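You operate a simulated robot arm through the tools that you are given. There is no shell and no other tool.

You run a simulated robot arm. Do the job below in one go: nothing can be reset, and whatever is moved stays where it is left.

TASK
Torque both bolts of the large bearing block with the wrench that its plate names, then lay it back.
Fine: run the loose red-ring bolt in by hand first.

It is judged by the outcome, as a careful person would: the job done as asked, and still so three seconds after it is handed in. It fails if anything else is knocked over, pushed out of place, dropped, spilled or broken.

THE ROBOT
A 7-joint arm with a three-finger gripper, fixed in place. Base frame: the origin is at the foot of the arm, x ahead of it, y to its left, z up. Readings come in mm, degrees, newtons and seconds.
Its first joint turns from -166.0 to 166.0 degrees. Payload 2.69 kg.
Tool frame: the origin (TCP) lies between the finger pads and is the grasp point; the fingertips stand 30 mm ahead of it; z points along the fingers, y is the line along which they close. Largest opening 128 mm; the body of the gripper starts 117 mm behind the TCP.
Orientation is told as [roll, pitch, yaw] about the base's x, y, z axes, in that order, counted from this pose: with the fingers straight down and closing along the base's y, the tool's x points along the base's -x, its y along +y and its z along -z.

THE INTERFACE
- The arm moves only by the tool nudge_tool. Its argument "commands" is a list of rows, each a list of 3 entries, a list of its own where there are three numbers: the finger opening in mm, from 0 to 128, then the shift along the tool's x, y, z in units of 30 mm (1.0 is 30 mm), then the turn, a rotation vector about the tool's x, y, z in units of 6 degrees (1.0 is 6 degrees). In form: [[fingers, [tx, ty, tz], [ax, ay, az]], ...]. A call has 1 to 20 rows; each row shifts and turns the commanded pose from where the row before left it, along the tool's axes as they then stand. A call with a number of a shift or a turn outside -1 to 1 is refused whole. Each row takes 0.2 s and may step no farther than 50 mm and 8.6 degrees from the row before; otherwise, or with a gripper value out of range, the whole call is refused. A pose out of reach is approached as far as the arm can. The call stops where the force on the tool passes 40 N (or 10 N more than at its start, if that is more) or the arm is blocked; 0.2 s more then pass. Each finger halts on what it meets, pressing with about 22 N; the grip force reading is that of the motor and also rises with nothing between the fingers. The clock runs only during rows and for 0.2 s after the last one: add rows that do not move to give the fingers time. The reply holds the time, the measured pose of the TCP, the force on the tool along the base axes, the opening and the grip force, in the units named above and with some noise, with the torque about the TCP (base axes, N m) and any sound that the robot's microphone picked up, and new pictures: "show" is both (left out), scene, wrist or none.
- Cameras (640 x 400 px; columns grow to the right, rows downward): "scene" is fixed at [50.2, -650.4, 1601.6]; the picture's right is [0.77, -0.64, 0.00], its down [-0.46, -0.55, -0.70] and it looks along [0.45, 0.54, -0.71] (base axes); focal length 245 px, centre (320, 200). "wrist" rides on the gripper at [58, 54, -131] in the tool frame; the picture's right is [-0.68, 0.74, 0.00], its down [-0.62, -0.57, -0.55] and it looks along [-0.40, -0.37, 0.84] (tool axes); focal length 234 px, centre (320, 200). There is no depth. A picture from a camera that has moved, and an enlarged one, comes with that camera's place and axes in the base frame and with its lens.
- lift_body(by): slides the trunk up (or, below 0, down) by that many mm; the arm rides with it, the base frame stays. It gives what a move gives, with no picture.
- zoom(camera, box): a new picture of the part [left, top, right, bottom] of that camera's present view, enlarged. The clock stands still meanwhile.
- sign_off(): hands the job in; it is judged then, once.

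Nothing tells you positions but the pictures and the camera data. Unless the task says otherwise, let go and move clear before handing in.

The tools are called by a JSON object that holds its "api" and its "payload". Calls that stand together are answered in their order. nudge_tool: Moves the arm, as the interface text tells. Its arguments: {"type":"object","properties":{"commands":{"type":"array","items":{"type":"array"}},"show":{"type":"string","enum":["both","scene","wrist","none"]}},"required":["commands"]} The other tools are called the same way: lift_body (by) slides the trunk up or down; zoom (camera, box) takes an enlarged picture of a part of a camera's view; sign_off () hands the job in.

At the start:

```text
clock: 0.0
eef_pos: [565.5, 409.2, 1252.5]
tcp_rot: [-0.1, 0.0, -0.1]
force: [0.3, -0.5, -0.6]
wrist_torque: [-0.02, -0.02, -0.02]
width: 128.1
finger_force: 0.1
trunk travel left (down, up): [-150.0, 200.0]
```

scene: 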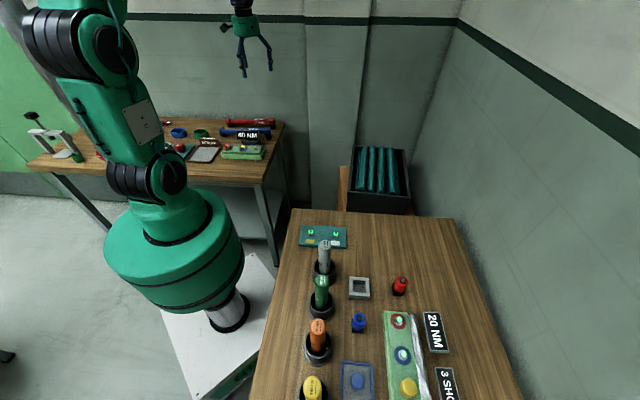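
wrist: 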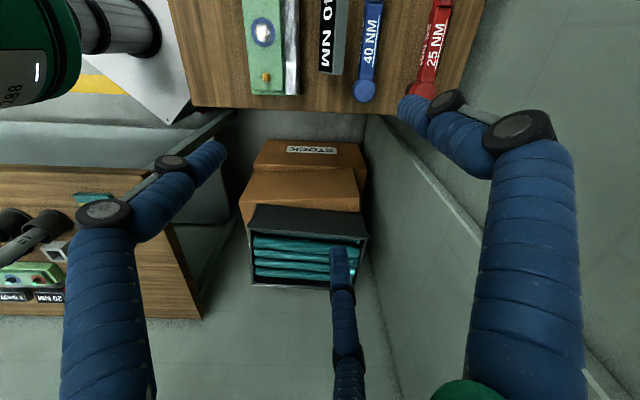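

I see two workbenches: one ahead (right of the scene) with screwdrivers and a green block, and one to the left with wrenches (40 NM, 25 NM, 10 NM). I'll look more closely before moving anything.

{"api": "zoom", "payload": {"camera": "scene", "box": [20, 90, 300, 265]}}

{"api": "zoom", "payload": {"camera": "scene", "box": [260, 200, 500, 400]}}

{"api": "zoom", "payload": {"camera": "wrist", "box": [180, 0, 500, 130]}}

{"api": "zoom", "payload": {"camera": "wrist", "box": [0, 160, 240, 330]}}

{"api": "zoom", "payload": {"camera": "scene", "box": [150, 110, 290, 200]}}

```text
2.29 times, centred on (160, 178) of scene
camera zoom: at [50.2, -650.4, 1601.6], right [0.77, -0.64, 0.0], down [-0.46, -0.55, -0.7], along [0.45, 0.54, -0.71], focal length 559 px, centre (686, 251)
```

zoom: 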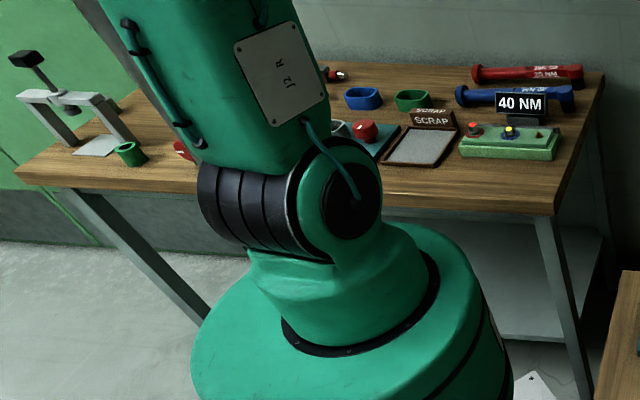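

```text
2.00 times, centred on (380, 300) of scene
camera zoom: at [50.2, -650.4, 1601.6], right [0.77, -0.64, 0.0], down [-0.46, -0.55, -0.7], along [0.45, 0.54, -0.71], focal length 489 px, centre (200, 0)
```

zoom: 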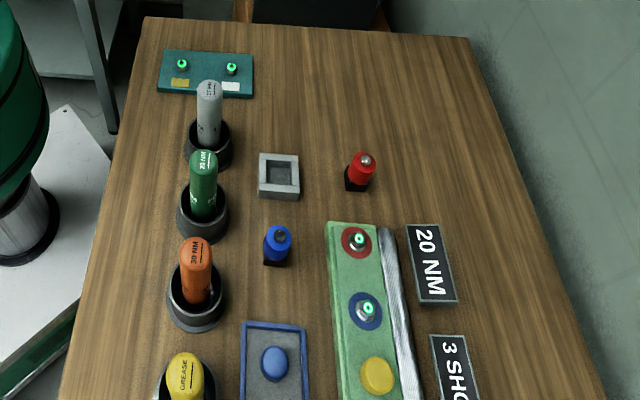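

```text
2.00 times, centred on (340, 65) of wrist
camera zoom: at [506.7, 462.7, 1383.4], right [0.68, 0.74, 0.0], down [0.62, -0.57, 0.55], along [0.4, -0.37, -0.84], focal length 468 px, centre (280, 470)
```

zoom: 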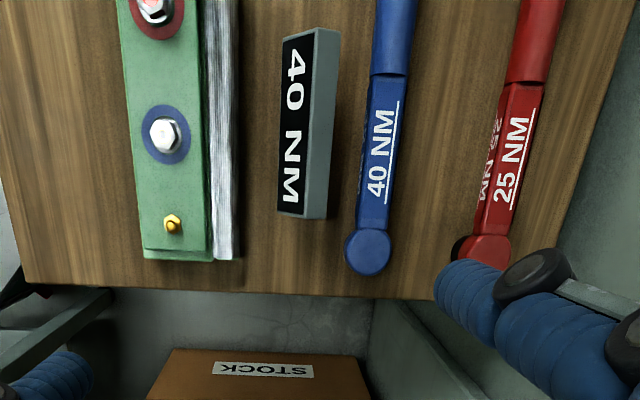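

```text
2.35 times, centred on (120, 245) of wrist
camera zoom: at [506.7, 462.7, 1383.4], right [0.68, 0.74, 0.0], down [0.62, -0.57, 0.55], along [0.4, -0.37, -0.84], focal length 551 px, centre (791, 94)
```

zoom: 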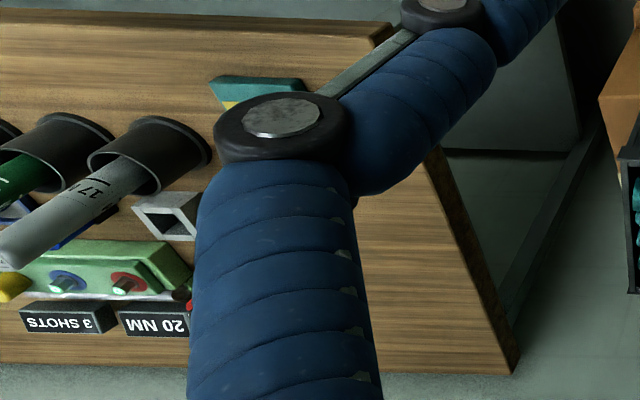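

```text
4.44 times, centred on (220, 155) of scene
camera zoom: at [50.2, -650.4, 1601.6], right [0.77, -0.64, 0.0], down [-0.46, -0.55, -0.7], along [0.45, 0.54, -0.71], focal length 1087 px, centre (764, 400)
```

zoom: 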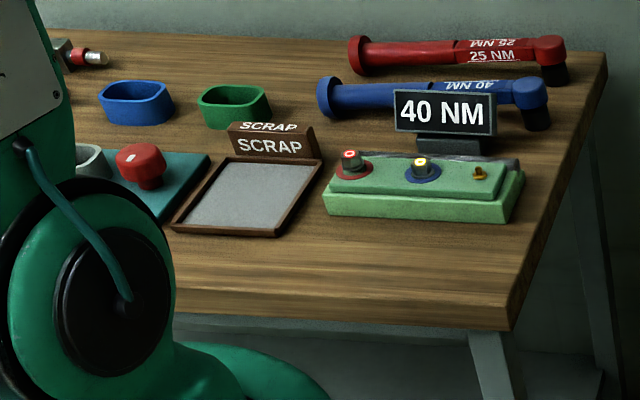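

The left bench holds a green block with a red-ring and a blue-ring bolt and a 40 NM plate, with blue 40 NM and red 25 NM wrenches lying by it. The right bench has another block with a 20 NM plate. I'll move the arm high up to get a better wrist view of the left bench.

{"api": "nudge_tool", "payload": {"commands": [[128, [0.77, 0.71, 0], [0, 0, 0]], [128, [0.77, 0.71, 0], [0, 0, 0]], [128, [0.77, 0.71, 0], [0, 0, 0]], [128, [0.77, 0.71, 0], [0, 0, 0]], [128, [0.77, 0.71, 0], [0, 0, 0]], [128, [0.77, 0.71, 0], [0, 0, 0]], [128, [0.77, 0.71, 0], [0, 0, 0]], [128, [0.77, 0.71, 0], [0, 0, 0]]], "show": "both"}}

```text
clock: 1.8
eef_pos: [380.2, 579.9, 1251.5]
tcp_rot: [0.0, 0.0, -0.1]
force: [0.2, -0.3, 0.0]
wrist_torque: [0.0, 0.01, 0.02]
width: 127.9
finger_force: 0.0
trunk travel left (down, up): [-150.0, 200.0]
camera wrist: at [321.8, 633.6, 1383.3], right [0.68, 0.74, 0.0], down [0.62, -0.57, 0.55], along [0.4, -0.37, -0.84], focal length 234 px, centre (320, 200)
```

scene: 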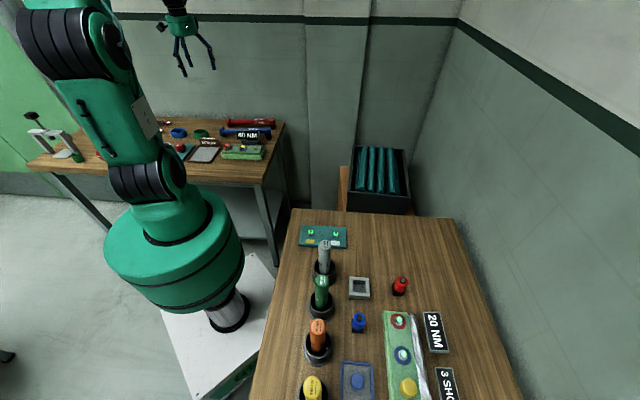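
wrist: 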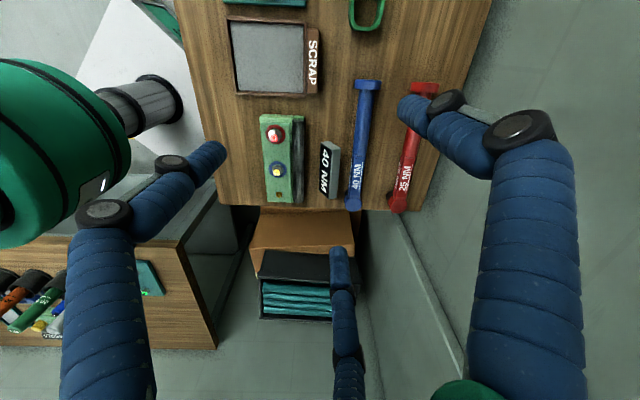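

The wrist camera now shows the block, plate and both wrenches on the left bench. I'll zoom in for details of the bolts and the gripper.

{"api": "zoom", "payload": {"camera": "wrist", "box": [220, 70, 450, 215]}}

{"api": "zoom", "payload": {"camera": "wrist", "box": [180, 0, 500, 120]}}

{"api": "zoom", "payload": {"camera": "scene", "box": [140, 0, 240, 90]}}

{"api": "zoom", "payload": {"camera": "wrist", "box": [250, 105, 320, 210]}}

{"api": "zoom", "payload": {"camera": "scene", "box": [215, 110, 285, 165]}}

```text
2.76 times, centred on (335, 142) of wrist
camera zoom: at [321.8, 633.6, 1383.3], right [0.68, 0.74, 0.0], down [0.62, -0.57, 0.55], along [0.4, -0.37, -0.84], focal length 646 px, centre (279, 359)
```

zoom: 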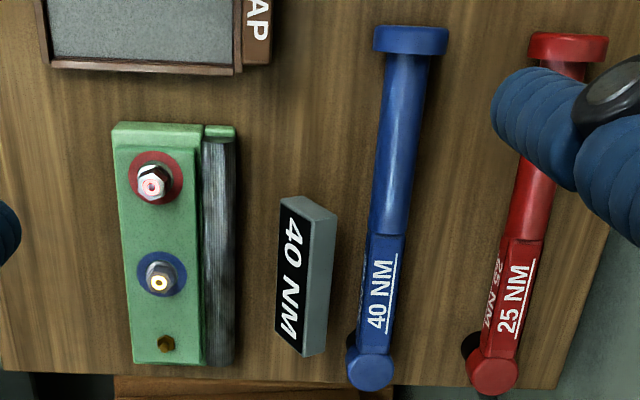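

```text
2.00 times, centred on (340, 60) of wrist
camera zoom: at [321.8, 633.6, 1383.3], right [0.68, 0.74, 0.0], down [0.62, -0.57, 0.55], along [0.4, -0.37, -0.84], focal length 468 px, centre (280, 480)
```

zoom: 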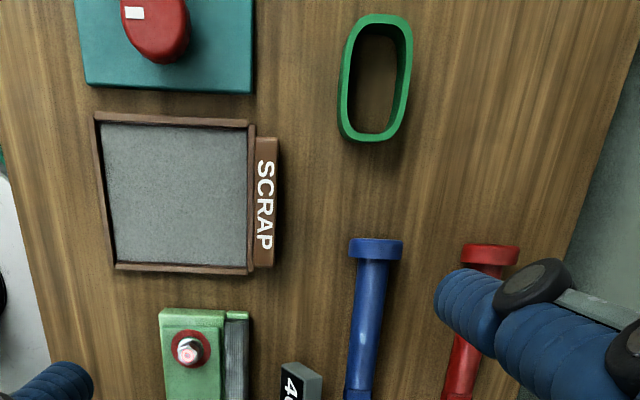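

```text
4.44 times, centred on (190, 45) of scene
camera zoom: at [50.2, -650.4, 1601.6], right [0.77, -0.64, 0.0], down [-0.46, -0.55, -0.7], along [0.45, 0.54, -0.71], focal length 1087 px, centre (898, 889)
```

zoom: 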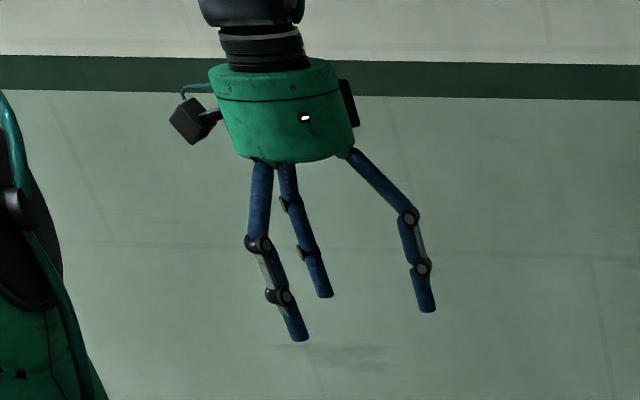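

```text
3.81 times, centred on (285, 158) of wrist
camera zoom: at [321.8, 633.6, 1383.3], right [0.68, 0.74, 0.0], down [0.62, -0.57, 0.55], along [0.4, -0.37, -0.84], focal length 892 px, centre (453, 362)
```

zoom: 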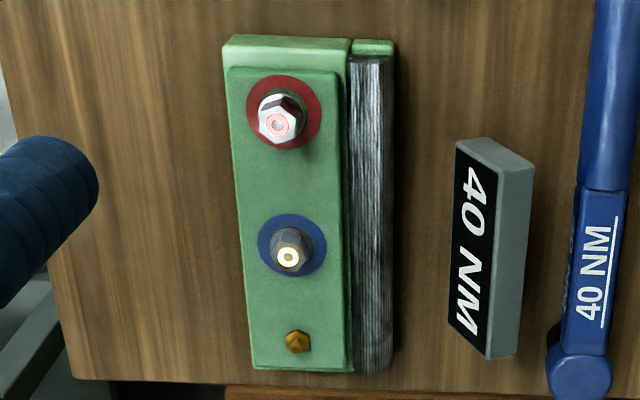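

```text
7.27 times, centred on (250, 138) of scene
camera zoom: at [50.2, -650.4, 1601.6], right [0.77, -0.64, 0.0], down [-0.46, -0.55, -0.7], along [0.45, 0.54, -0.71], focal length 1779 px, centre (829, 654)
```

zoom: 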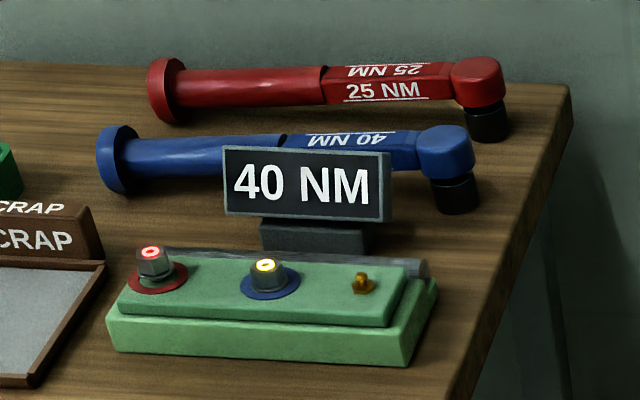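

The left block is clearly the target: its red-ring bolt sits proud (red light) and the blue-ring bolt is seated (amber light), and its plate names the blue 40 NM wrench. I'll close the fingers in free air to see how they actually meet.

{"api": "nudge_tool", "payload": {"commands": [[20, [0, 0, 0], [0, 0, 0]], [20, [0, 0, 0], [0, 0, 0]], [20, [0, 0, 0], [0, 0, 0]], [20, [0, 0, 0], [0, 0, 0]]], "show": "both"}}

{"api": "zoom", "payload": {"camera": "scene", "box": [140, 0, 240, 90]}}

{"api": "zoom", "payload": {"camera": "wrist", "box": [160, 60, 480, 260]}}

```text
clock: 2.8
eef_pos: [381.3, 578.7, 1250.6]
tcp_rot: [0.0, 0.0, 0.0]
force: [0.6, 1.1, 0.1]
wrist_torque: [0.01, 0.0, 0.01]
width: 20.1
finger_force: 0.1
trunk travel left (down, up): [-150.0, 200.0]
camera wrist: at [321.9, 633.5, 1383.3], right [0.68, 0.74, 0.0], down [0.62, -0.57, 0.55], along [0.4, -0.37, -0.84], focal length 234 px, centre (320, 200)
```

scene: 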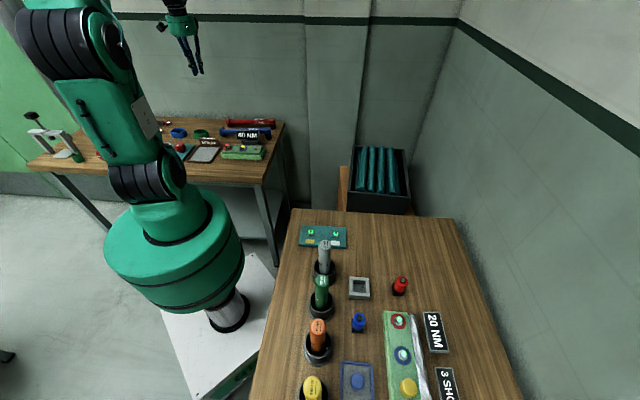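
wrist: 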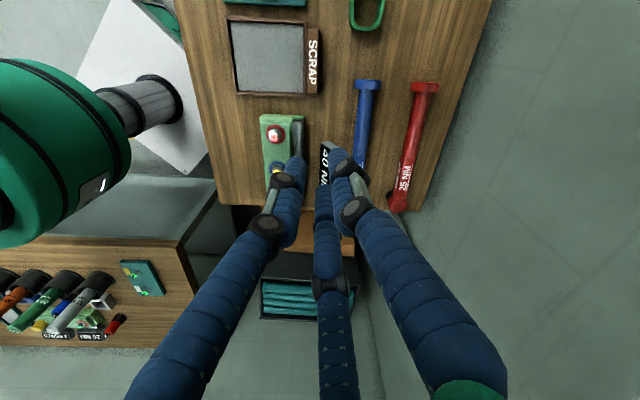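

```text
4.44 times, centred on (190, 45) of scene
camera zoom: at [50.2, -650.4, 1601.6], right [0.77, -0.64, 0.0], down [-0.46, -0.55, -0.7], along [0.45, 0.54, -0.71], focal length 1087 px, centre (898, 889)
```

zoom: 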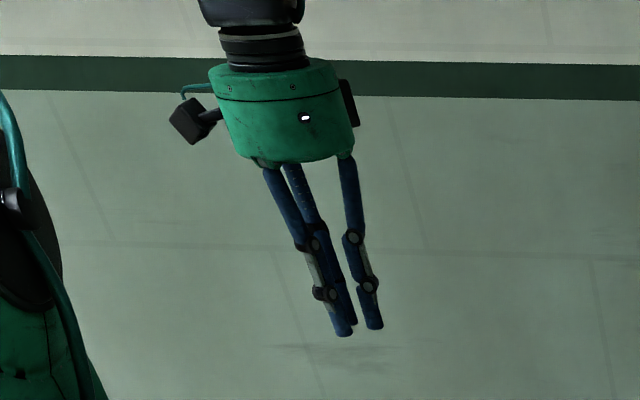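

```text
2.00 times, centred on (320, 160) of wrist
camera zoom: at [321.9, 633.5, 1383.3], right [0.68, 0.74, 0.0], down [0.62, -0.57, 0.55], along [0.4, -0.37, -0.84], focal length 468 px, centre (320, 280)
```

zoom: 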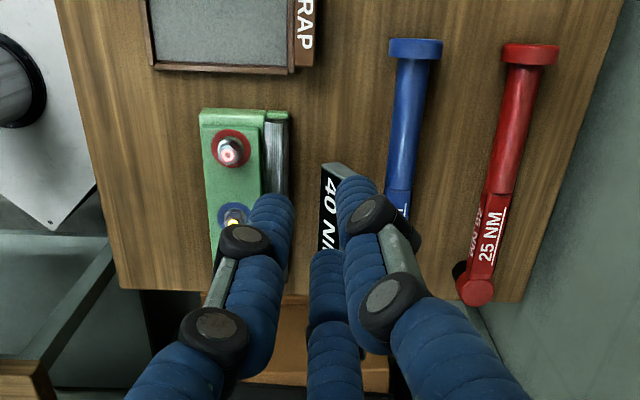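

The hand closes like described around its centre. I'll go lower over the block with the hand turned 45° (the bench runs at about -45°) and the fingers open, so the wrist camera sees the block and wrench close up.

{"api": "nudge_tool", "payload": {"commands": [[128, [-0.327, -0.727, 0.807], [0, 0, 0]], [128, [-0.327, -0.727, 0.807], [0, 0, 0]], [128, [-0.327, -0.727, 0.807], [0, 0, 0]], [128, [-0.327, -0.727, 0.807], [0, 0, 0]], [128, [-0.327, -0.727, 0.807], [0, 0, 0]], [128, [0, 0, 0], [0, 0, 0.9375]], [128, [0, 0, 0], [0, 0, 0.9375]], [128, [0, 0, 0], [0, 0, 0.9375]], [128, [0, 0, 0], [0, 0, 0.9375]], [128, [0, 0, 0], [0, 0, 0.9375]], [128, [0, 0, 0], [0, 0, 0.9375]], [128, [0, 0, 0], [0, 0, 0.9375]], [128, [0, 0, 0], [0, 0, 0.9375]]], "show": "both"}}

```text
clock: 5.6
eef_pos: [428.7, 471.1, 1129.6]
tcp_rot: [0.1, 0.0, -45.1]
force: [0.0, -0.2, 1.2]
wrist_torque: [-0.01, -0.02, -0.01]
width: 128.0
finger_force: 0.0
trunk travel left (down, up): [-150.0, 200.0]
camera wrist: at [426.2, 549.9, 1262.4], right [1.0, 0.04, 0.0], down [0.03, -0.84, 0.55], along [0.02, -0.55, -0.84], focal length 234 px, centre (320, 200)
```

scene: 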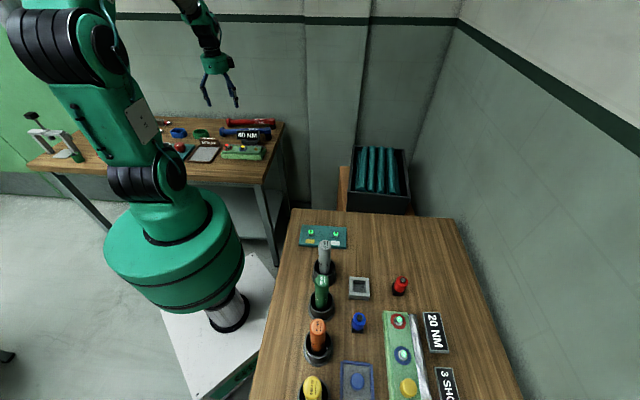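
wrist: 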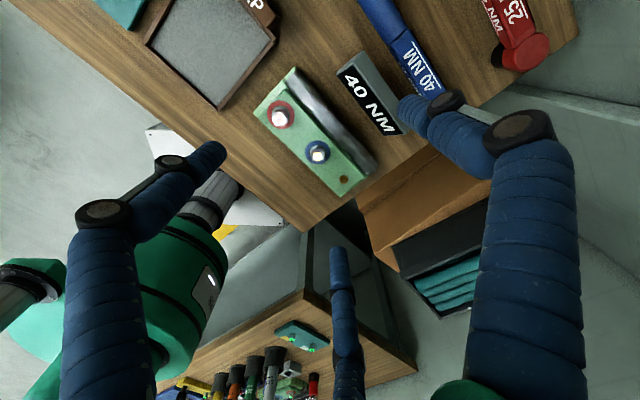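

The hand turned fine to -45°. I'll zoom in on the block and the wrench from here.

{"api": "zoom", "payload": {"camera": "wrist", "box": [245, 60, 385, 200]}}

{"api": "zoom", "payload": {"camera": "wrist", "box": [330, 0, 560, 145]}}

{"api": "zoom", "payload": {"camera": "wrist", "box": [255, 85, 345, 175]}}

```text
2.86 times, centred on (315, 130) of wrist
camera zoom: at [426.2, 549.9, 1262.4], right [1.0, 0.04, 0.0], down [0.03, -0.84, 0.55], along [0.02, -0.55, -0.84], focal length 669 px, centre (334, 400)
```

zoom: 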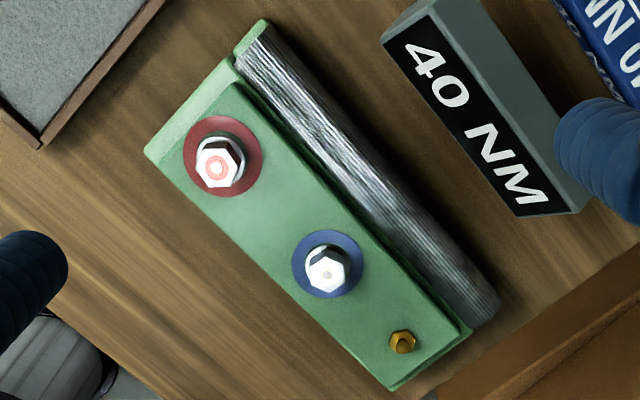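

```text
2.76 times, centred on (445, 72) of wrist
camera zoom: at [426.2, 549.9, 1262.4], right [1.0, 0.04, 0.0], down [0.03, -0.84, 0.55], along [0.02, -0.55, -0.84], focal length 646 px, centre (-25, 552)
```

zoom: 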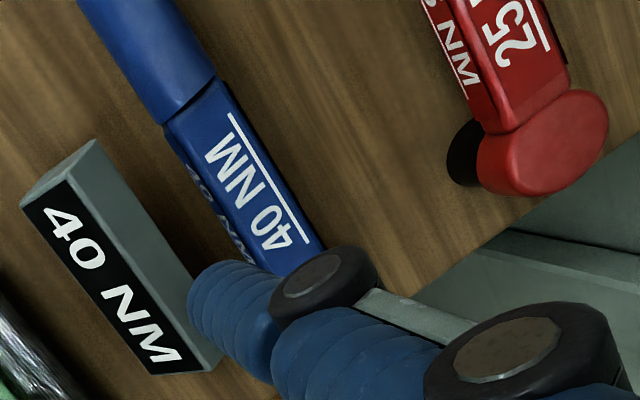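

```text
4.44 times, centred on (300, 130) of wrist
camera zoom: at [426.2, 549.9, 1262.4], right [1.0, 0.04, 0.0], down [0.03, -0.84, 0.55], along [0.02, -0.55, -0.84], focal length 1041 px, centre (409, 511)
```

zoom: 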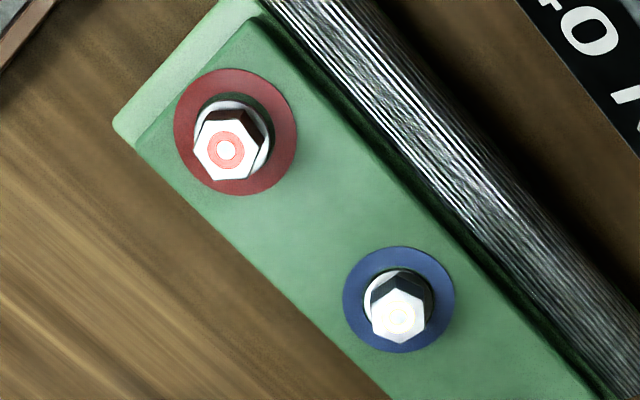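

The bolts and rings are clear now. I'll zoom tighter to read the hex orientation of both bolt heads.

{"api": "zoom", "payload": {"camera": "wrist", "box": [267, 97, 299, 129]}}

{"api": "zoom", "payload": {"camera": "wrist", "box": [302, 137, 334, 169]}}

{"api": "zoom", "payload": {"camera": "scene", "box": [218, 135, 274, 170]}}

```text
12.50 times, centred on (283, 113) of wrist
camera zoom: at [426.2, 549.9, 1262.4], right [1.0, 0.04, 0.0], down [0.03, -0.84, 0.55], along [0.02, -0.55, -0.84], focal length 2927 px, centre (782, 1288)
```

zoom: 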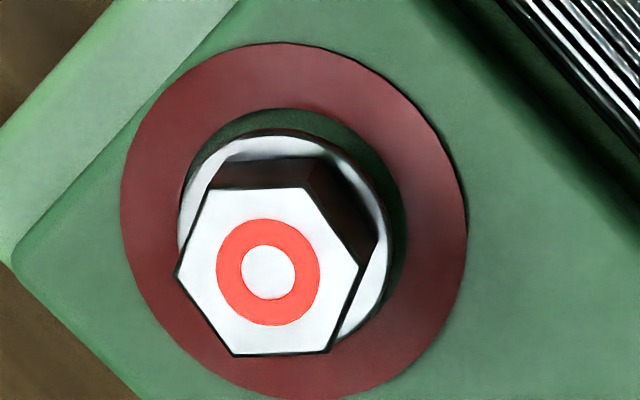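

```text
12.50 times, centred on (318, 153) of wrist
camera zoom: at [426.2, 549.9, 1262.4], right [1.0, 0.04, 0.0], down [0.03, -0.84, 0.55], along [0.02, -0.55, -0.84], focal length 2927 px, centre (345, 788)
```

zoom: 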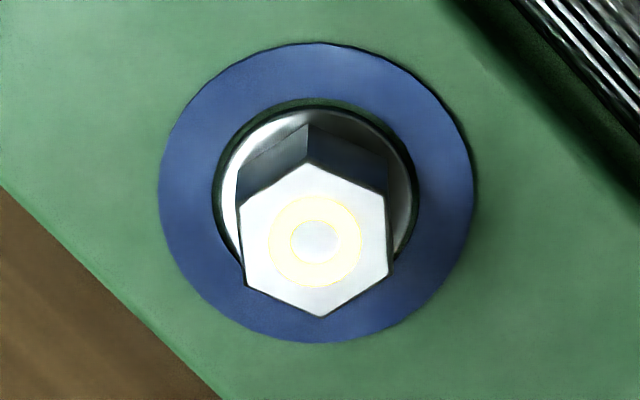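

```text
11.43 times, centred on (246, 152) of scene
camera zoom: at [50.2, -650.4, 1601.6], right [0.77, -0.64, 0.0], down [-0.46, -0.55, -0.7], along [0.45, 0.54, -0.71], focal length 2796 px, centre (1166, 743)
```

zoom: 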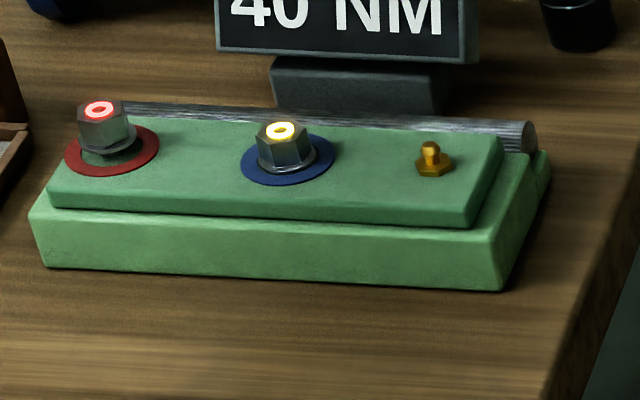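

The red bolt is at about (371.5, 464, top 927), proud by about 6 mm, and the blue one is at (427.5, 407.5, top 921). I'll move above the red bolt and test how far the wrist can yaw one way before planning the hand run-in.

{"api": "nudge_tool", "payload": {"commands": [[60, [0.394, -0.504, 0.889], [0, 0, 0]], [60, [0.394, -0.504, 0.889], [0, 0, 0]], [60, [0.394, -0.504, 0.889], [0, 0, 0]], [60, [0, 0, 0], [0, 0, -1]], [60, [0, 0, 0], [0, 0, -1]], [60, [0, 0, 0], [0, 0, -1]], [60, [0, 0, 0], [0, 0, -1]], [60, [0, 0, 0], [0, 0, -1]], [60, [0, 0, 0], [0, 0, -1]], [60, [0, 0, 0], [0, 0, -1]], [60, [0, 0, 0], [0, 0, -1]], [60, [0, 0, 0], [0, 0, -1]], [60, [0, 0, 0], [0, 0, -1]], [60, [0, 0, 0], [0, 0, -1]], [60, [0, 0, 0], [0, 0, -1]], [60, [0, 0, 0], [0, 0, -1]], [60, [0, 0, 0], [0, 0, -1]], [60, [0, 0, 0], [0, 0, -1]], [60, [0, 0, 0], [0, 0, -1]], [60, [0, 0, 0], [0, 0, -1]]], "show": "both"}}

```text
clock: 9.8
eef_pos: [371.8, 463.5, 1051.3]
tcp_rot: [0.1, 0.0, 57.1]
force: [-0.2, 0.0, 0.8]
wrist_torque: [-0.01, -0.01, 0.0]
width: 60.2
finger_force: 0.0
trunk travel left (down, up): [-150.0, 200.0]
camera wrist: at [295.3, 443.5, 1182.2], right [-0.25, 0.97, 0.0], down [0.81, 0.21, 0.55], along [0.53, 0.14, -0.84], focal length 234 px, centre (320, 200)
```

scene: 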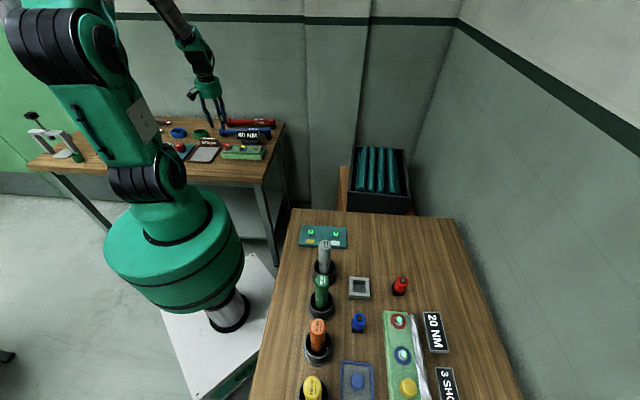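
wrist: 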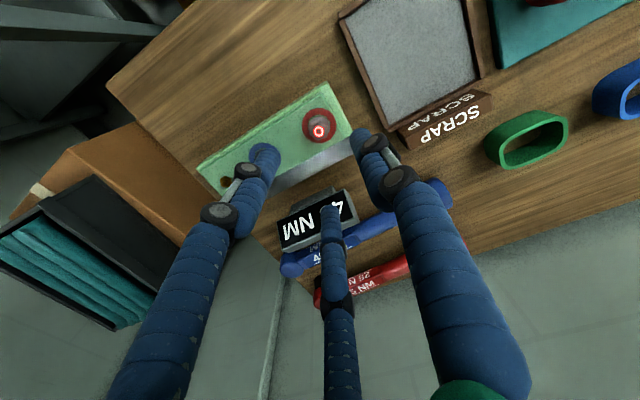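

+57° is reached without trouble. I'll keep turning the same way to find the limit.

{"api": "nudge_tool", "payload": {"commands": [[60, [0, 0, 0], [0, 0, -1]], [60, [0, 0, 0], [0, 0, -1]], [60, [0, 0, 0], [0, 0, -1]], [60, [0, 0, 0], [0, 0, -1]], [60, [0, 0, 0], [0, 0, -1]], [60, [0, 0, 0], [0, 0, -1]], [60, [0, 0, 0], [0, 0, -1]], [60, [0, 0, 0], [0, 0, -1]], [60, [0, 0, 0], [0, 0, -1]], [60, [0, 0, 0], [0, 0, -1]], [60, [0, 0, 0], [0, 0, -1]], [60, [0, 0, 0], [0, 0, -1]], [60, [0, 0, 0], [0, 0, -1]], [60, [0, 0, 0], [0, 0, -1]], [60, [0, 0, 0], [0, 0, -1]], [60, [0, 0, 0], [0, 0, -1]], [60, [0, 0, 0], [0, 0, -1]], [60, [0, 0, 0], [0, 0, -1]]], "show": "both"}}

```text
clock: 13.6
eef_pos: [371.8, 464.2, 1050.8]
tcp_rot: [-0.1, 0.1, 165.1]
force: [0.1, -0.6, -0.1]
wrist_torque: [-0.02, -0.02, 0.02]
width: 60.3
finger_force: 0.1
trunk travel left (down, up): [-150.0, 200.0]
camera wrist: at [414.9, 396.4, 1182.5], right [-0.84, -0.54, 0.0], down [-0.45, 0.7, 0.55], along [-0.29, 0.46, -0.84], focal length 234 px, centre (320, 200)
```

scene: 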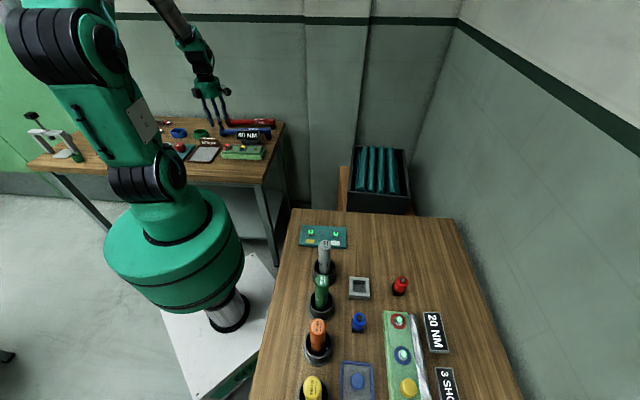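
wrist: 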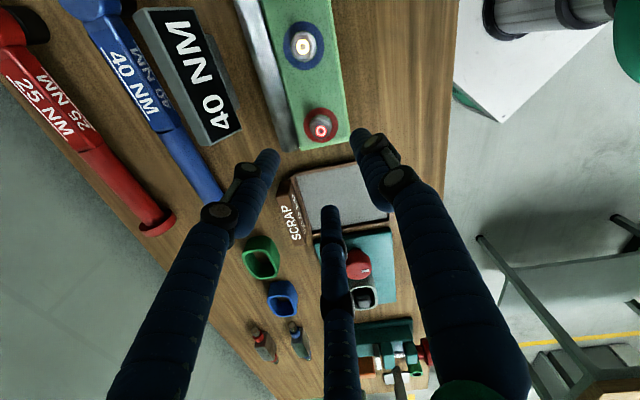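

The wrist turns freely from -45° to +165°, so there's ample range for the run-in. I'll zoom this new view to check the block, plate and wrench again for position.

{"api": "zoom", "payload": {"camera": "wrist", "box": [20, 0, 360, 210]}}

{"api": "zoom", "payload": {"camera": "wrist", "box": [270, 15, 360, 155]}}

{"api": "zoom", "payload": {"camera": "wrist", "box": [235, 170, 445, 400]}}

```text
1.88 times, centred on (190, 105) of wrist
camera zoom: at [414.9, 396.4, 1182.5], right [-0.84, -0.54, 0.0], down [-0.45, 0.7, 0.55], along [-0.29, 0.46, -0.84], focal length 441 px, centre (565, 379)
```

zoom: 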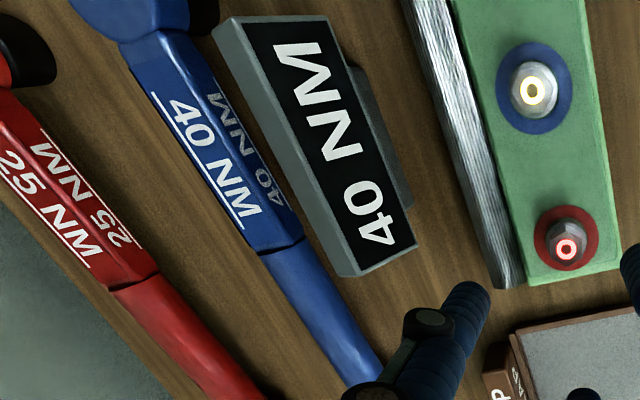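

```text
2.86 times, centred on (315, 85) of wrist
camera zoom: at [414.9, 396.4, 1182.5], right [-0.84, -0.54, 0.0], down [-0.45, 0.7, 0.55], along [-0.29, 0.46, -0.84], focal length 669 px, centre (334, 529)
```

zoom: 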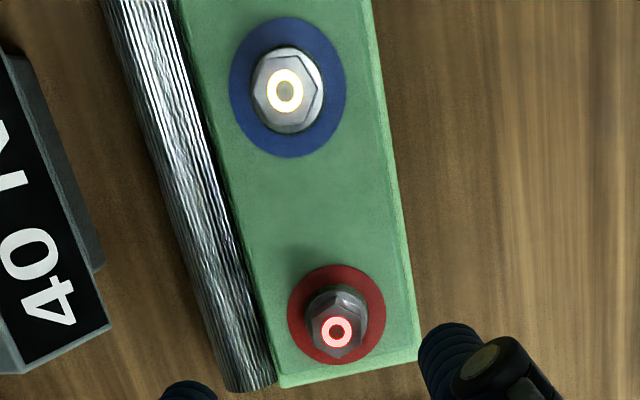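

```text
1.74 times, centred on (340, 285) of wrist
camera zoom: at [414.9, 396.4, 1182.5], right [-0.84, -0.54, 0.0], down [-0.45, 0.7, 0.55], along [-0.29, 0.46, -0.84], focal length 407 px, centre (285, 52)
```

zoom: 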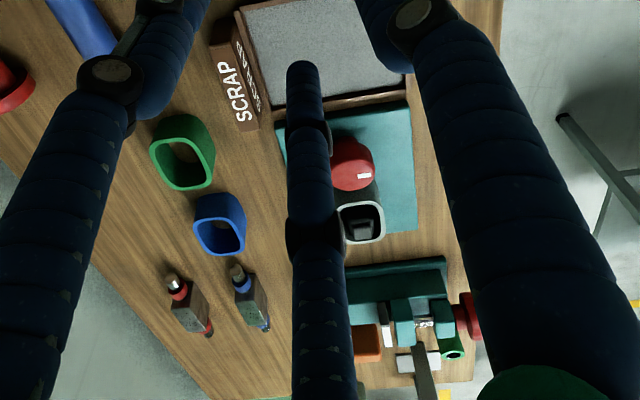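

I've triangulated the ring plane at about z 898–905, and I want it tighter than that. I'll close the fingers and come down over the bare spot between the two bolts to touch the block top gently as a height check.

{"api": "nudge_tool", "payload": {"commands": [[0, [0.284, 0.172, 0.8333], [0, 0, 0]], [0, [0.284, 0.172, 0.8333], [0, 0, 0]], [0, [0.284, 0.172, 0.8333], [0, 0, 0]], [0, [0.284, 0.172, 0.8333], [0, 0, 0]], [0, [0, 0, 0], [0, 0, 0]]], "show": "both"}}

{"api": "zoom", "payload": {"camera": "scene", "box": [190, 80, 290, 170]}}

```text
clock: 14.8
eef_pos: [400.0, 435.4, 949.9]
tcp_rot: [0.0, 0.0, 165.0]
force: [0.4, 0.6, -0.7]
wrist_torque: [-0.01, 0.02, 0.01]
width: 2.3
finger_force: 21.7
trunk travel left (down, up): [-150.0, 200.0]
camera wrist: at [442.4, 368.4, 1081.5], right [-0.84, -0.54, 0.0], down [-0.45, 0.71, 0.55], along [-0.29, 0.46, -0.84], focal length 234 px, centre (320, 200)
```

scene: 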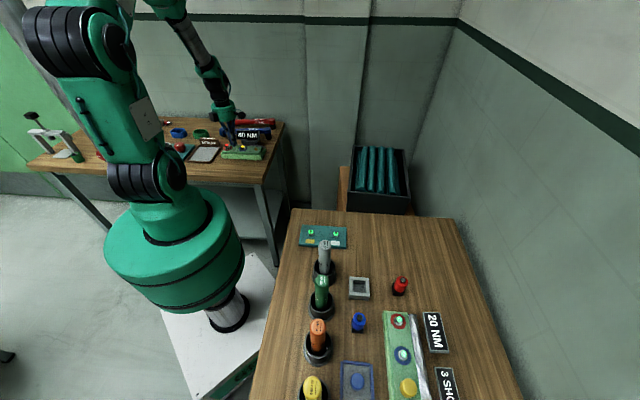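
wrist: 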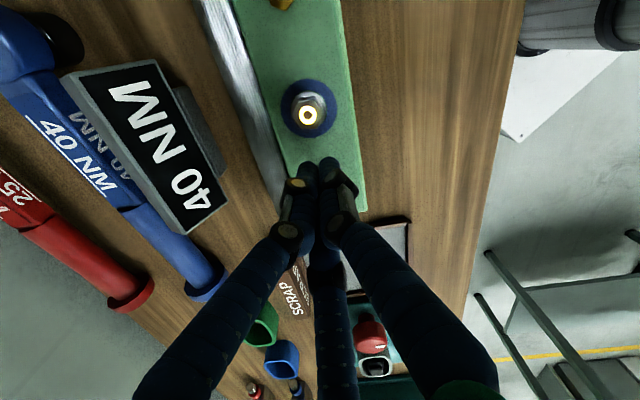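

```text
4.44 times, centred on (240, 125) of scene
camera zoom: at [50.2, -650.4, 1601.6], right [0.77, -0.64, 0.0], down [-0.46, -0.55, -0.7], along [0.45, 0.54, -0.71], focal length 1087 px, centre (676, 533)
```

zoom: 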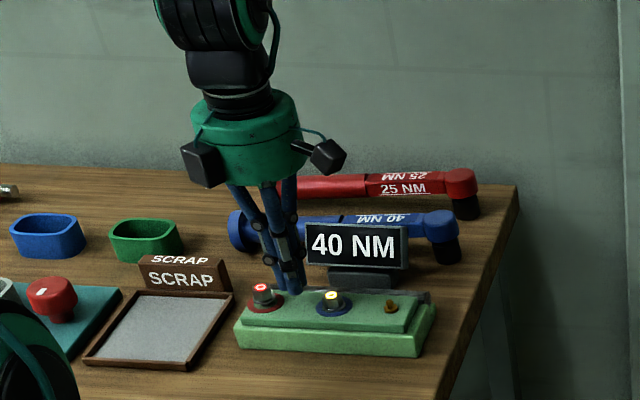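

The fingertips are nominally 15–20 mm above the block between the bolts. I'll descend in small steps and watch the force.

{"api": "nudge_tool", "payload": {"commands": [[0, [0, 0, 0.15], [0, 0, 0]], [0, [0, 0, 0.15], [0, 0, 0]], [0, [0, 0, 0.06], [0, 0, 0]], [0, [0, 0, 0], [0, 0, 0]]], "show": "none"}}

{"api": "nudge_tool", "payload": {"commands": [[0, [0, 0, 0.06], [0, 0, 0]], [0, [0, 0, 0], [0, 0, 0]]], "show": "none"}}

{"api": "nudge_tool", "payload": {"commands": [[0, [0, 0, 0.06], [0, 0, 0]], [0, [0, 0, 0], [0, 0, 0]]], "show": "none"}}

{"api": "nudge_tool", "payload": {"commands": [[0, [0, 0, 0.06], [0, 0, 0]], [0, [0, 0, 0], [0, 0, 0]]], "show": "wrist"}}

```text
clock: 15.8
eef_pos: [400.2, 435.0, 939.8]
tcp_rot: [0.0, -0.1, 164.9]
force: [-0.1, 0.2, -0.9]
wrist_torque: [-0.03, 0.01, -0.02]
width: 2.2
finger_force: 22.2
trunk travel left (down, up): [-150.0, 200.0]
```

```text
clock: 16.4
eef_pos: [398.9, 435.1, 937.7]
tcp_rot: [0.0, 0.0, 164.9]
force: [0.4, -0.1, 0.1]
wrist_torque: [0.01, -0.03, 0.01]
width: 2.3
finger_force: 21.8
trunk travel left (down, up): [-150.0, 200.0]
```

```text
clock: 17.0
eef_pos: [399.7, 434.2, 935.3]
tcp_rot: [0.0, -0.1, 165.0]
force: [0.0, 0.0, -0.3]
wrist_torque: [-0.03, 0.05, 0.0]
width: 2.2
finger_force: 21.8
trunk travel left (down, up): [-150.0, 200.0]
```

```text
clock: 17.6
eef_pos: [400.7, 434.4, 935.0]
tcp_rot: [-0.1, 0.0, 165.0]
force: [-0.2, -0.8, -0.8]
wrist_torque: [0.01, -0.02, 0.01]
width: 2.2
finger_force: 22.4
trunk travel left (down, up): [-150.0, 200.0]
camera wrist: at [442.5, 367.7, 1065.8], right [-0.84, -0.54, 0.0], down [-0.45, 0.71, 0.55], along [-0.29, 0.46, -0.84], focal length 234 px, centre (320, 200)
```

wrist: 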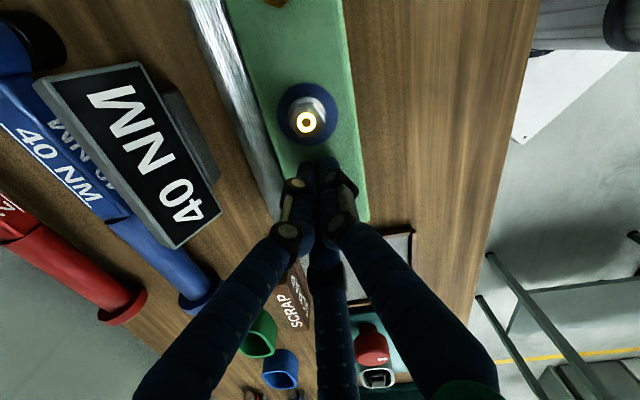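

No contact yet with tips at about z 904. I'll continue in small steps.

{"api": "nudge_tool", "payload": {"commands": [[0, [0, 0, 0.05], [0, 0, 0]], [0, [0, 0, 0], [0, 0, 0]]], "show": "none"}}

{"api": "nudge_tool", "payload": {"commands": [[0, [0, 0, 0.05], [0, 0, 0]], [0, [0, 0, 0], [0, 0, 0]]], "show": "none"}}

{"api": "nudge_tool", "payload": {"commands": [[0, [0, 0, 0.05], [0, 0, 0]], [0, [0, 0, 0], [0, 0, 0]]], "show": "none"}}

{"api": "nudge_tool", "payload": {"commands": [[0, [0, 0, 0.05], [0, 0, 0]], [0, [0, 0, 0], [0, 0, 0]]], "show": "none"}}

```text
clock: 18.2
eef_pos: [399.7, 434.3, 933.1]
tcp_rot: [0.0, 0.0, 164.9]
force: [0.2, -0.2, 0.2]
wrist_torque: [0.01, 0.0, 0.0]
width: 2.2
finger_force: 21.8
trunk travel left (down, up): [-150.0, 200.0]
```

```text
clock: 18.8
eef_pos: [399.8, 434.2, 931.0]
tcp_rot: [0.0, 0.1, 165.0]
force: [0.3, -0.1, 0.9]
wrist_torque: [-0.01, 0.03, 0.01]
width: 2.1
finger_force: 22.0
trunk travel left (down, up): [-150.0, 200.0]
```

```text
clock: 19.4
eef_pos: [400.2, 435.7, 930.7]
tcp_rot: [0.0, 0.0, 165.1]
force: [0.2, -0.2, 0.5]
wrist_torque: [0.05, -0.01, -0.01]
width: 2.5
finger_force: 21.7
trunk travel left (down, up): [-150.0, 200.0]
```

```text
clock: 20.0
eef_pos: [401.6, 434.4, 928.2]
tcp_rot: [0.0, -0.1, 165.1]
force: [-1.9, -2.3, 8.6]
wrist_torque: [-0.1, 0.05, 0.04]
width: 2.3
finger_force: 31.7
trunk travel left (down, up): [-150.0, 200.0]
```

I made contact at TCP z ≈ 928.5, so the block top is at z ≈ 898.5. The red bolt top is then about 922 and the hex spans roughly 909–922. I'll rise, move over the red bolt and turn to yaw 125°, so the fingers line up with its flats.

{"api": "nudge_tool", "payload": {"commands": [[0, [0, 0, -1], [0, 0, 0]], [0, [0, 0, -1], [0, 0, 0]], [36, [-0.582, -0.32, 0], [0, 0, 0]], [36, [-0.582, -0.32, 0], [0, 0, 0]], [36, [0, 0, 0], [0, 0, 0.952]], [36, [0, 0, 0], [0, 0, 0.952]], [36, [0, 0, 0], [0, 0, 0.952]], [36, [0, 0, 0], [0, 0, 0.952]], [36, [0, 0, 0], [0, 0, 0.952]], [36, [0, 0, 0], [0, 0, 0.952]], [36, [0, 0, 0], [0, 0, 0.952]], [36, [0, 0, 0], [0, 0, 0]]], "show": "both"}}

{"api": "zoom", "payload": {"camera": "wrist", "box": [250, 70, 390, 210]}}

{"api": "zoom", "payload": {"camera": "scene", "box": [205, 100, 285, 170]}}

```text
clock: 22.6
eef_pos: [371.6, 462.2, 990.2]
tcp_rot: [0.0, -0.1, 125.0]
force: [-0.3, 0.7, -0.4]
wrist_torque: [0.02, 0.0, 0.02]
width: 35.9
finger_force: 0.2
trunk travel left (down, up): [-150.0, 200.0]
camera wrist: at [360.5, 383.1, 1120.0], right [-0.99, 0.13, 0.0], down [0.11, 0.83, 0.55], along [0.07, 0.54, -0.84], focal length 234 px, centre (320, 200)
```

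scene: 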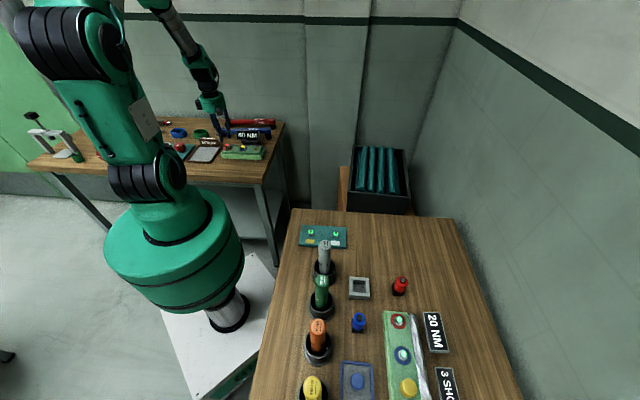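
wrist: 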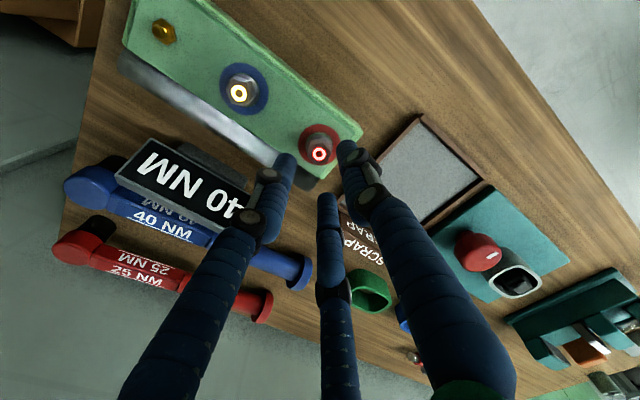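

```text
2.86 times, centred on (320, 140) of wrist
camera zoom: at [360.5, 383.1, 1120.0], right [-0.99, 0.13, 0.0], down [0.11, 0.83, 0.55], along [0.07, 0.54, -0.84], focal length 669 px, centre (320, 371)
```

zoom: 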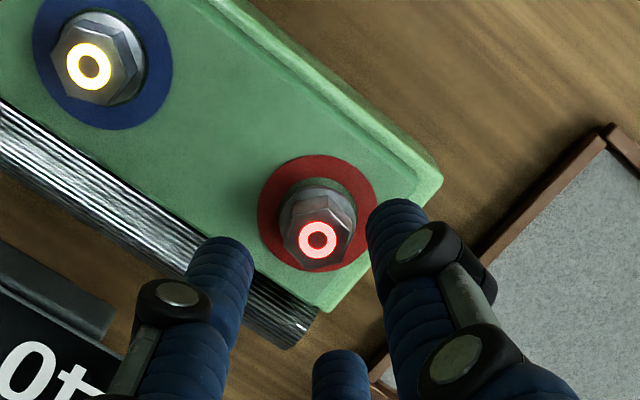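

```text
5.71 times, centred on (245, 135) of scene
camera zoom: at [50.2, -650.4, 1601.6], right [0.77, -0.64, 0.0], down [-0.46, -0.55, -0.7], along [0.45, 0.54, -0.71], focal length 1398 px, centre (749, 571)
```

zoom: 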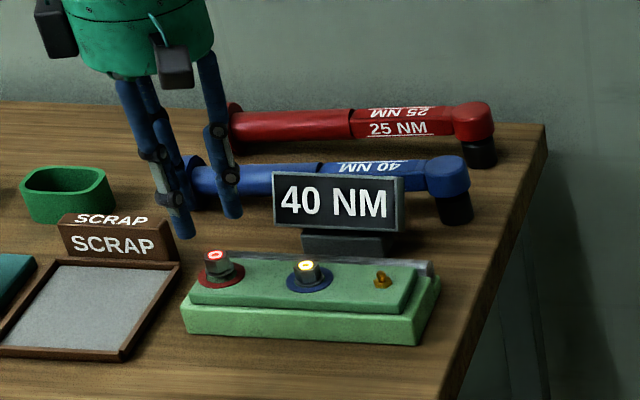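

The red bolt is confirmed at (372, 462.5) with its top at z ≈ 922, right under the tool. I'll descend to fingertip z ≈ 912, astride the hex and above its flange.

{"api": "nudge_tool", "payload": {"commands": [[36, [0, 0, 0.4], [0, 0, 0]], [36, [0, 0, 0.4], [0, 0, 0]], [36, [0, 0, 0.4], [0, 0, 0]], [36, [0, 0, 0.4], [0, 0, 0]], [36, [0, 0, 0], [0, 0, 0]]], "show": "both"}}

{"api": "zoom", "payload": {"camera": "wrist", "box": [250, 80, 390, 240]}}

{"api": "zoom", "payload": {"camera": "scene", "box": [205, 110, 275, 170]}}

```text
clock: 23.8
eef_pos: [372.0, 462.0, 941.8]
tcp_rot: [0.0, 0.1, 125.0]
force: [0.3, 1.0, 0.4]
wrist_torque: [-0.01, 0.01, 0.01]
width: 36.3
finger_force: 0.0
trunk travel left (down, up): [-150.0, 200.0]
camera wrist: at [360.8, 383.4, 1072.5], right [-0.99, 0.13, 0.0], down [0.11, 0.83, 0.55], along [0.07, 0.54, -0.84], focal length 234 px, centre (320, 200)
```

scene: 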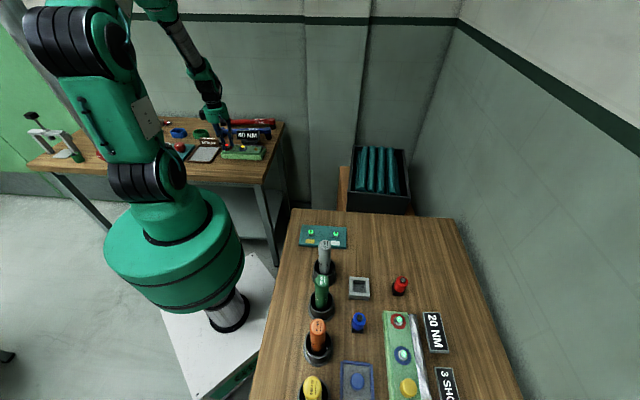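
wrist: 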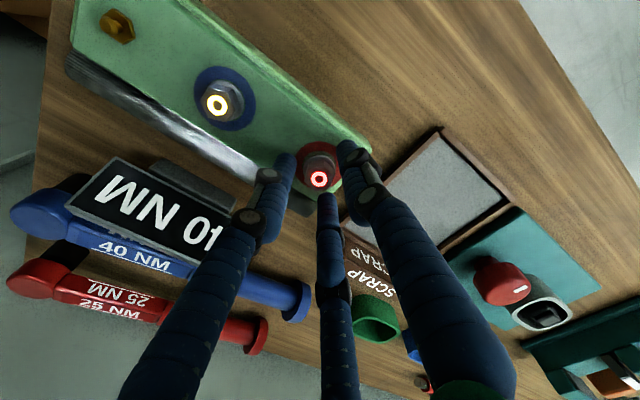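

```text
2.50 times, centred on (320, 160) of wrist
camera zoom: at [360.8, 383.4, 1072.5], right [-0.99, 0.13, 0.0], down [0.11, 0.83, 0.55], along [0.07, 0.54, -0.84], focal length 585 px, centre (320, 300)
```

zoom: 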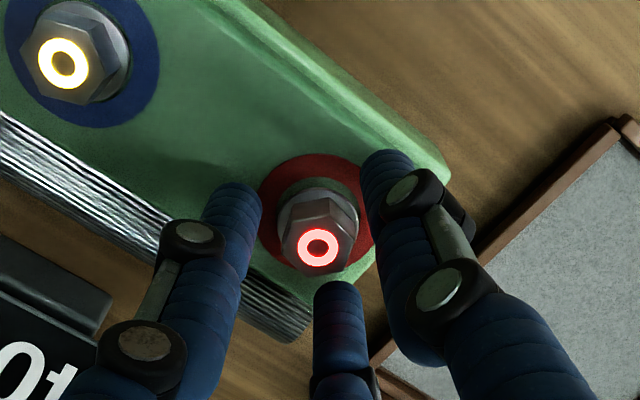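

```text
6.67 times, centred on (240, 140) of scene
camera zoom: at [50.2, -650.4, 1601.6], right [0.77, -0.64, 0.0], down [-0.46, -0.55, -0.7], along [0.45, 0.54, -0.71], focal length 1631 px, centre (853, 600)
```

zoom: 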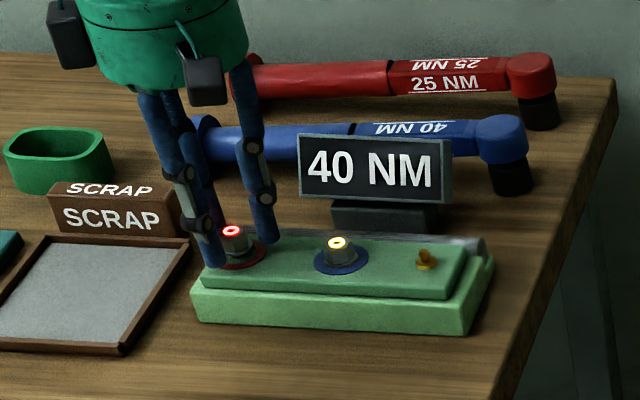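

The bolt head stands between the fingers. I'll close on it and check the width.

{"api": "nudge_tool", "payload": {"commands": [[10, [0, 0, 0], [0, 0, 0]], [10, [0, 0, 0], [0, 0, 0]], [10, [0, 0, 0], [0, 0, 0]]], "show": "wrist"}}

```text
clock: 24.6
eef_pos: [371.8, 461.3, 941.0]
tcp_rot: [0.0, 0.1, 124.9]
force: [5.9, -1.7, -0.1]
wrist_torque: [0.04, -0.19, -0.06]
width: 21.2
finger_force: 9.0
trunk travel left (down, up): [-150.0, 200.0]
camera wrist: at [361.1, 383.2, 1072.6], right [-0.99, 0.13, 0.0], down [0.11, 0.83, 0.55], along [0.07, 0.54, -0.84], focal length 234 px, centre (320, 200)
```

wrist: 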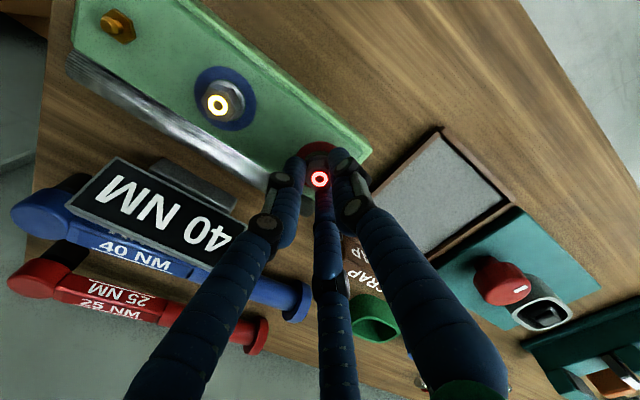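

The fingers stopped on the head at 21 mm. I'll squeeze fully and check again.

{"api": "nudge_tool", "payload": {"commands": [[0, [0, 0, 0], [0, 0, 0]], [0, [0, 0, 0], [0, 0, 0]], [0, [0, 0, 0], [0, 0, 0]]], "show": "none"}}

{"api": "zoom", "payload": {"camera": "wrist", "box": [260, 110, 380, 230]}}

```text
clock: 25.4
eef_pos: [371.4, 461.5, 940.2]
tcp_rot: [0.0, 0.0, 125.1]
force: [11.0, -0.8, -0.8]
wrist_torque: [0.02, -0.5, -0.05]
width: 20.3
finger_force: 45.3
trunk travel left (down, up): [-150.0, 200.0]
```

```text
3.33 times, centred on (320, 170) of wrist
camera zoom: at [361.4, 383.4, 1072.5], right [-0.99, 0.13, 0.0], down [0.11, 0.83, 0.55], along [0.07, 0.54, -0.84], focal length 781 px, centre (320, 300)
```

zoom: 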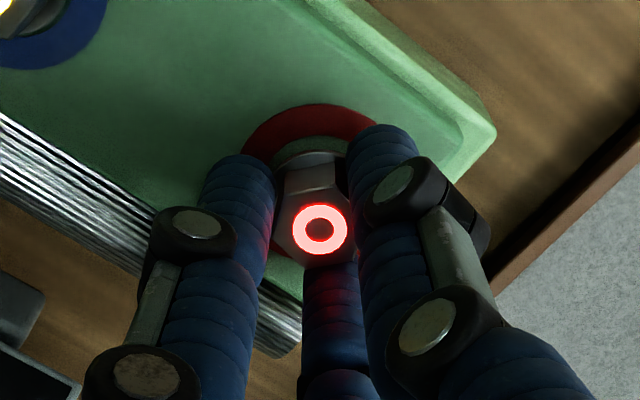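

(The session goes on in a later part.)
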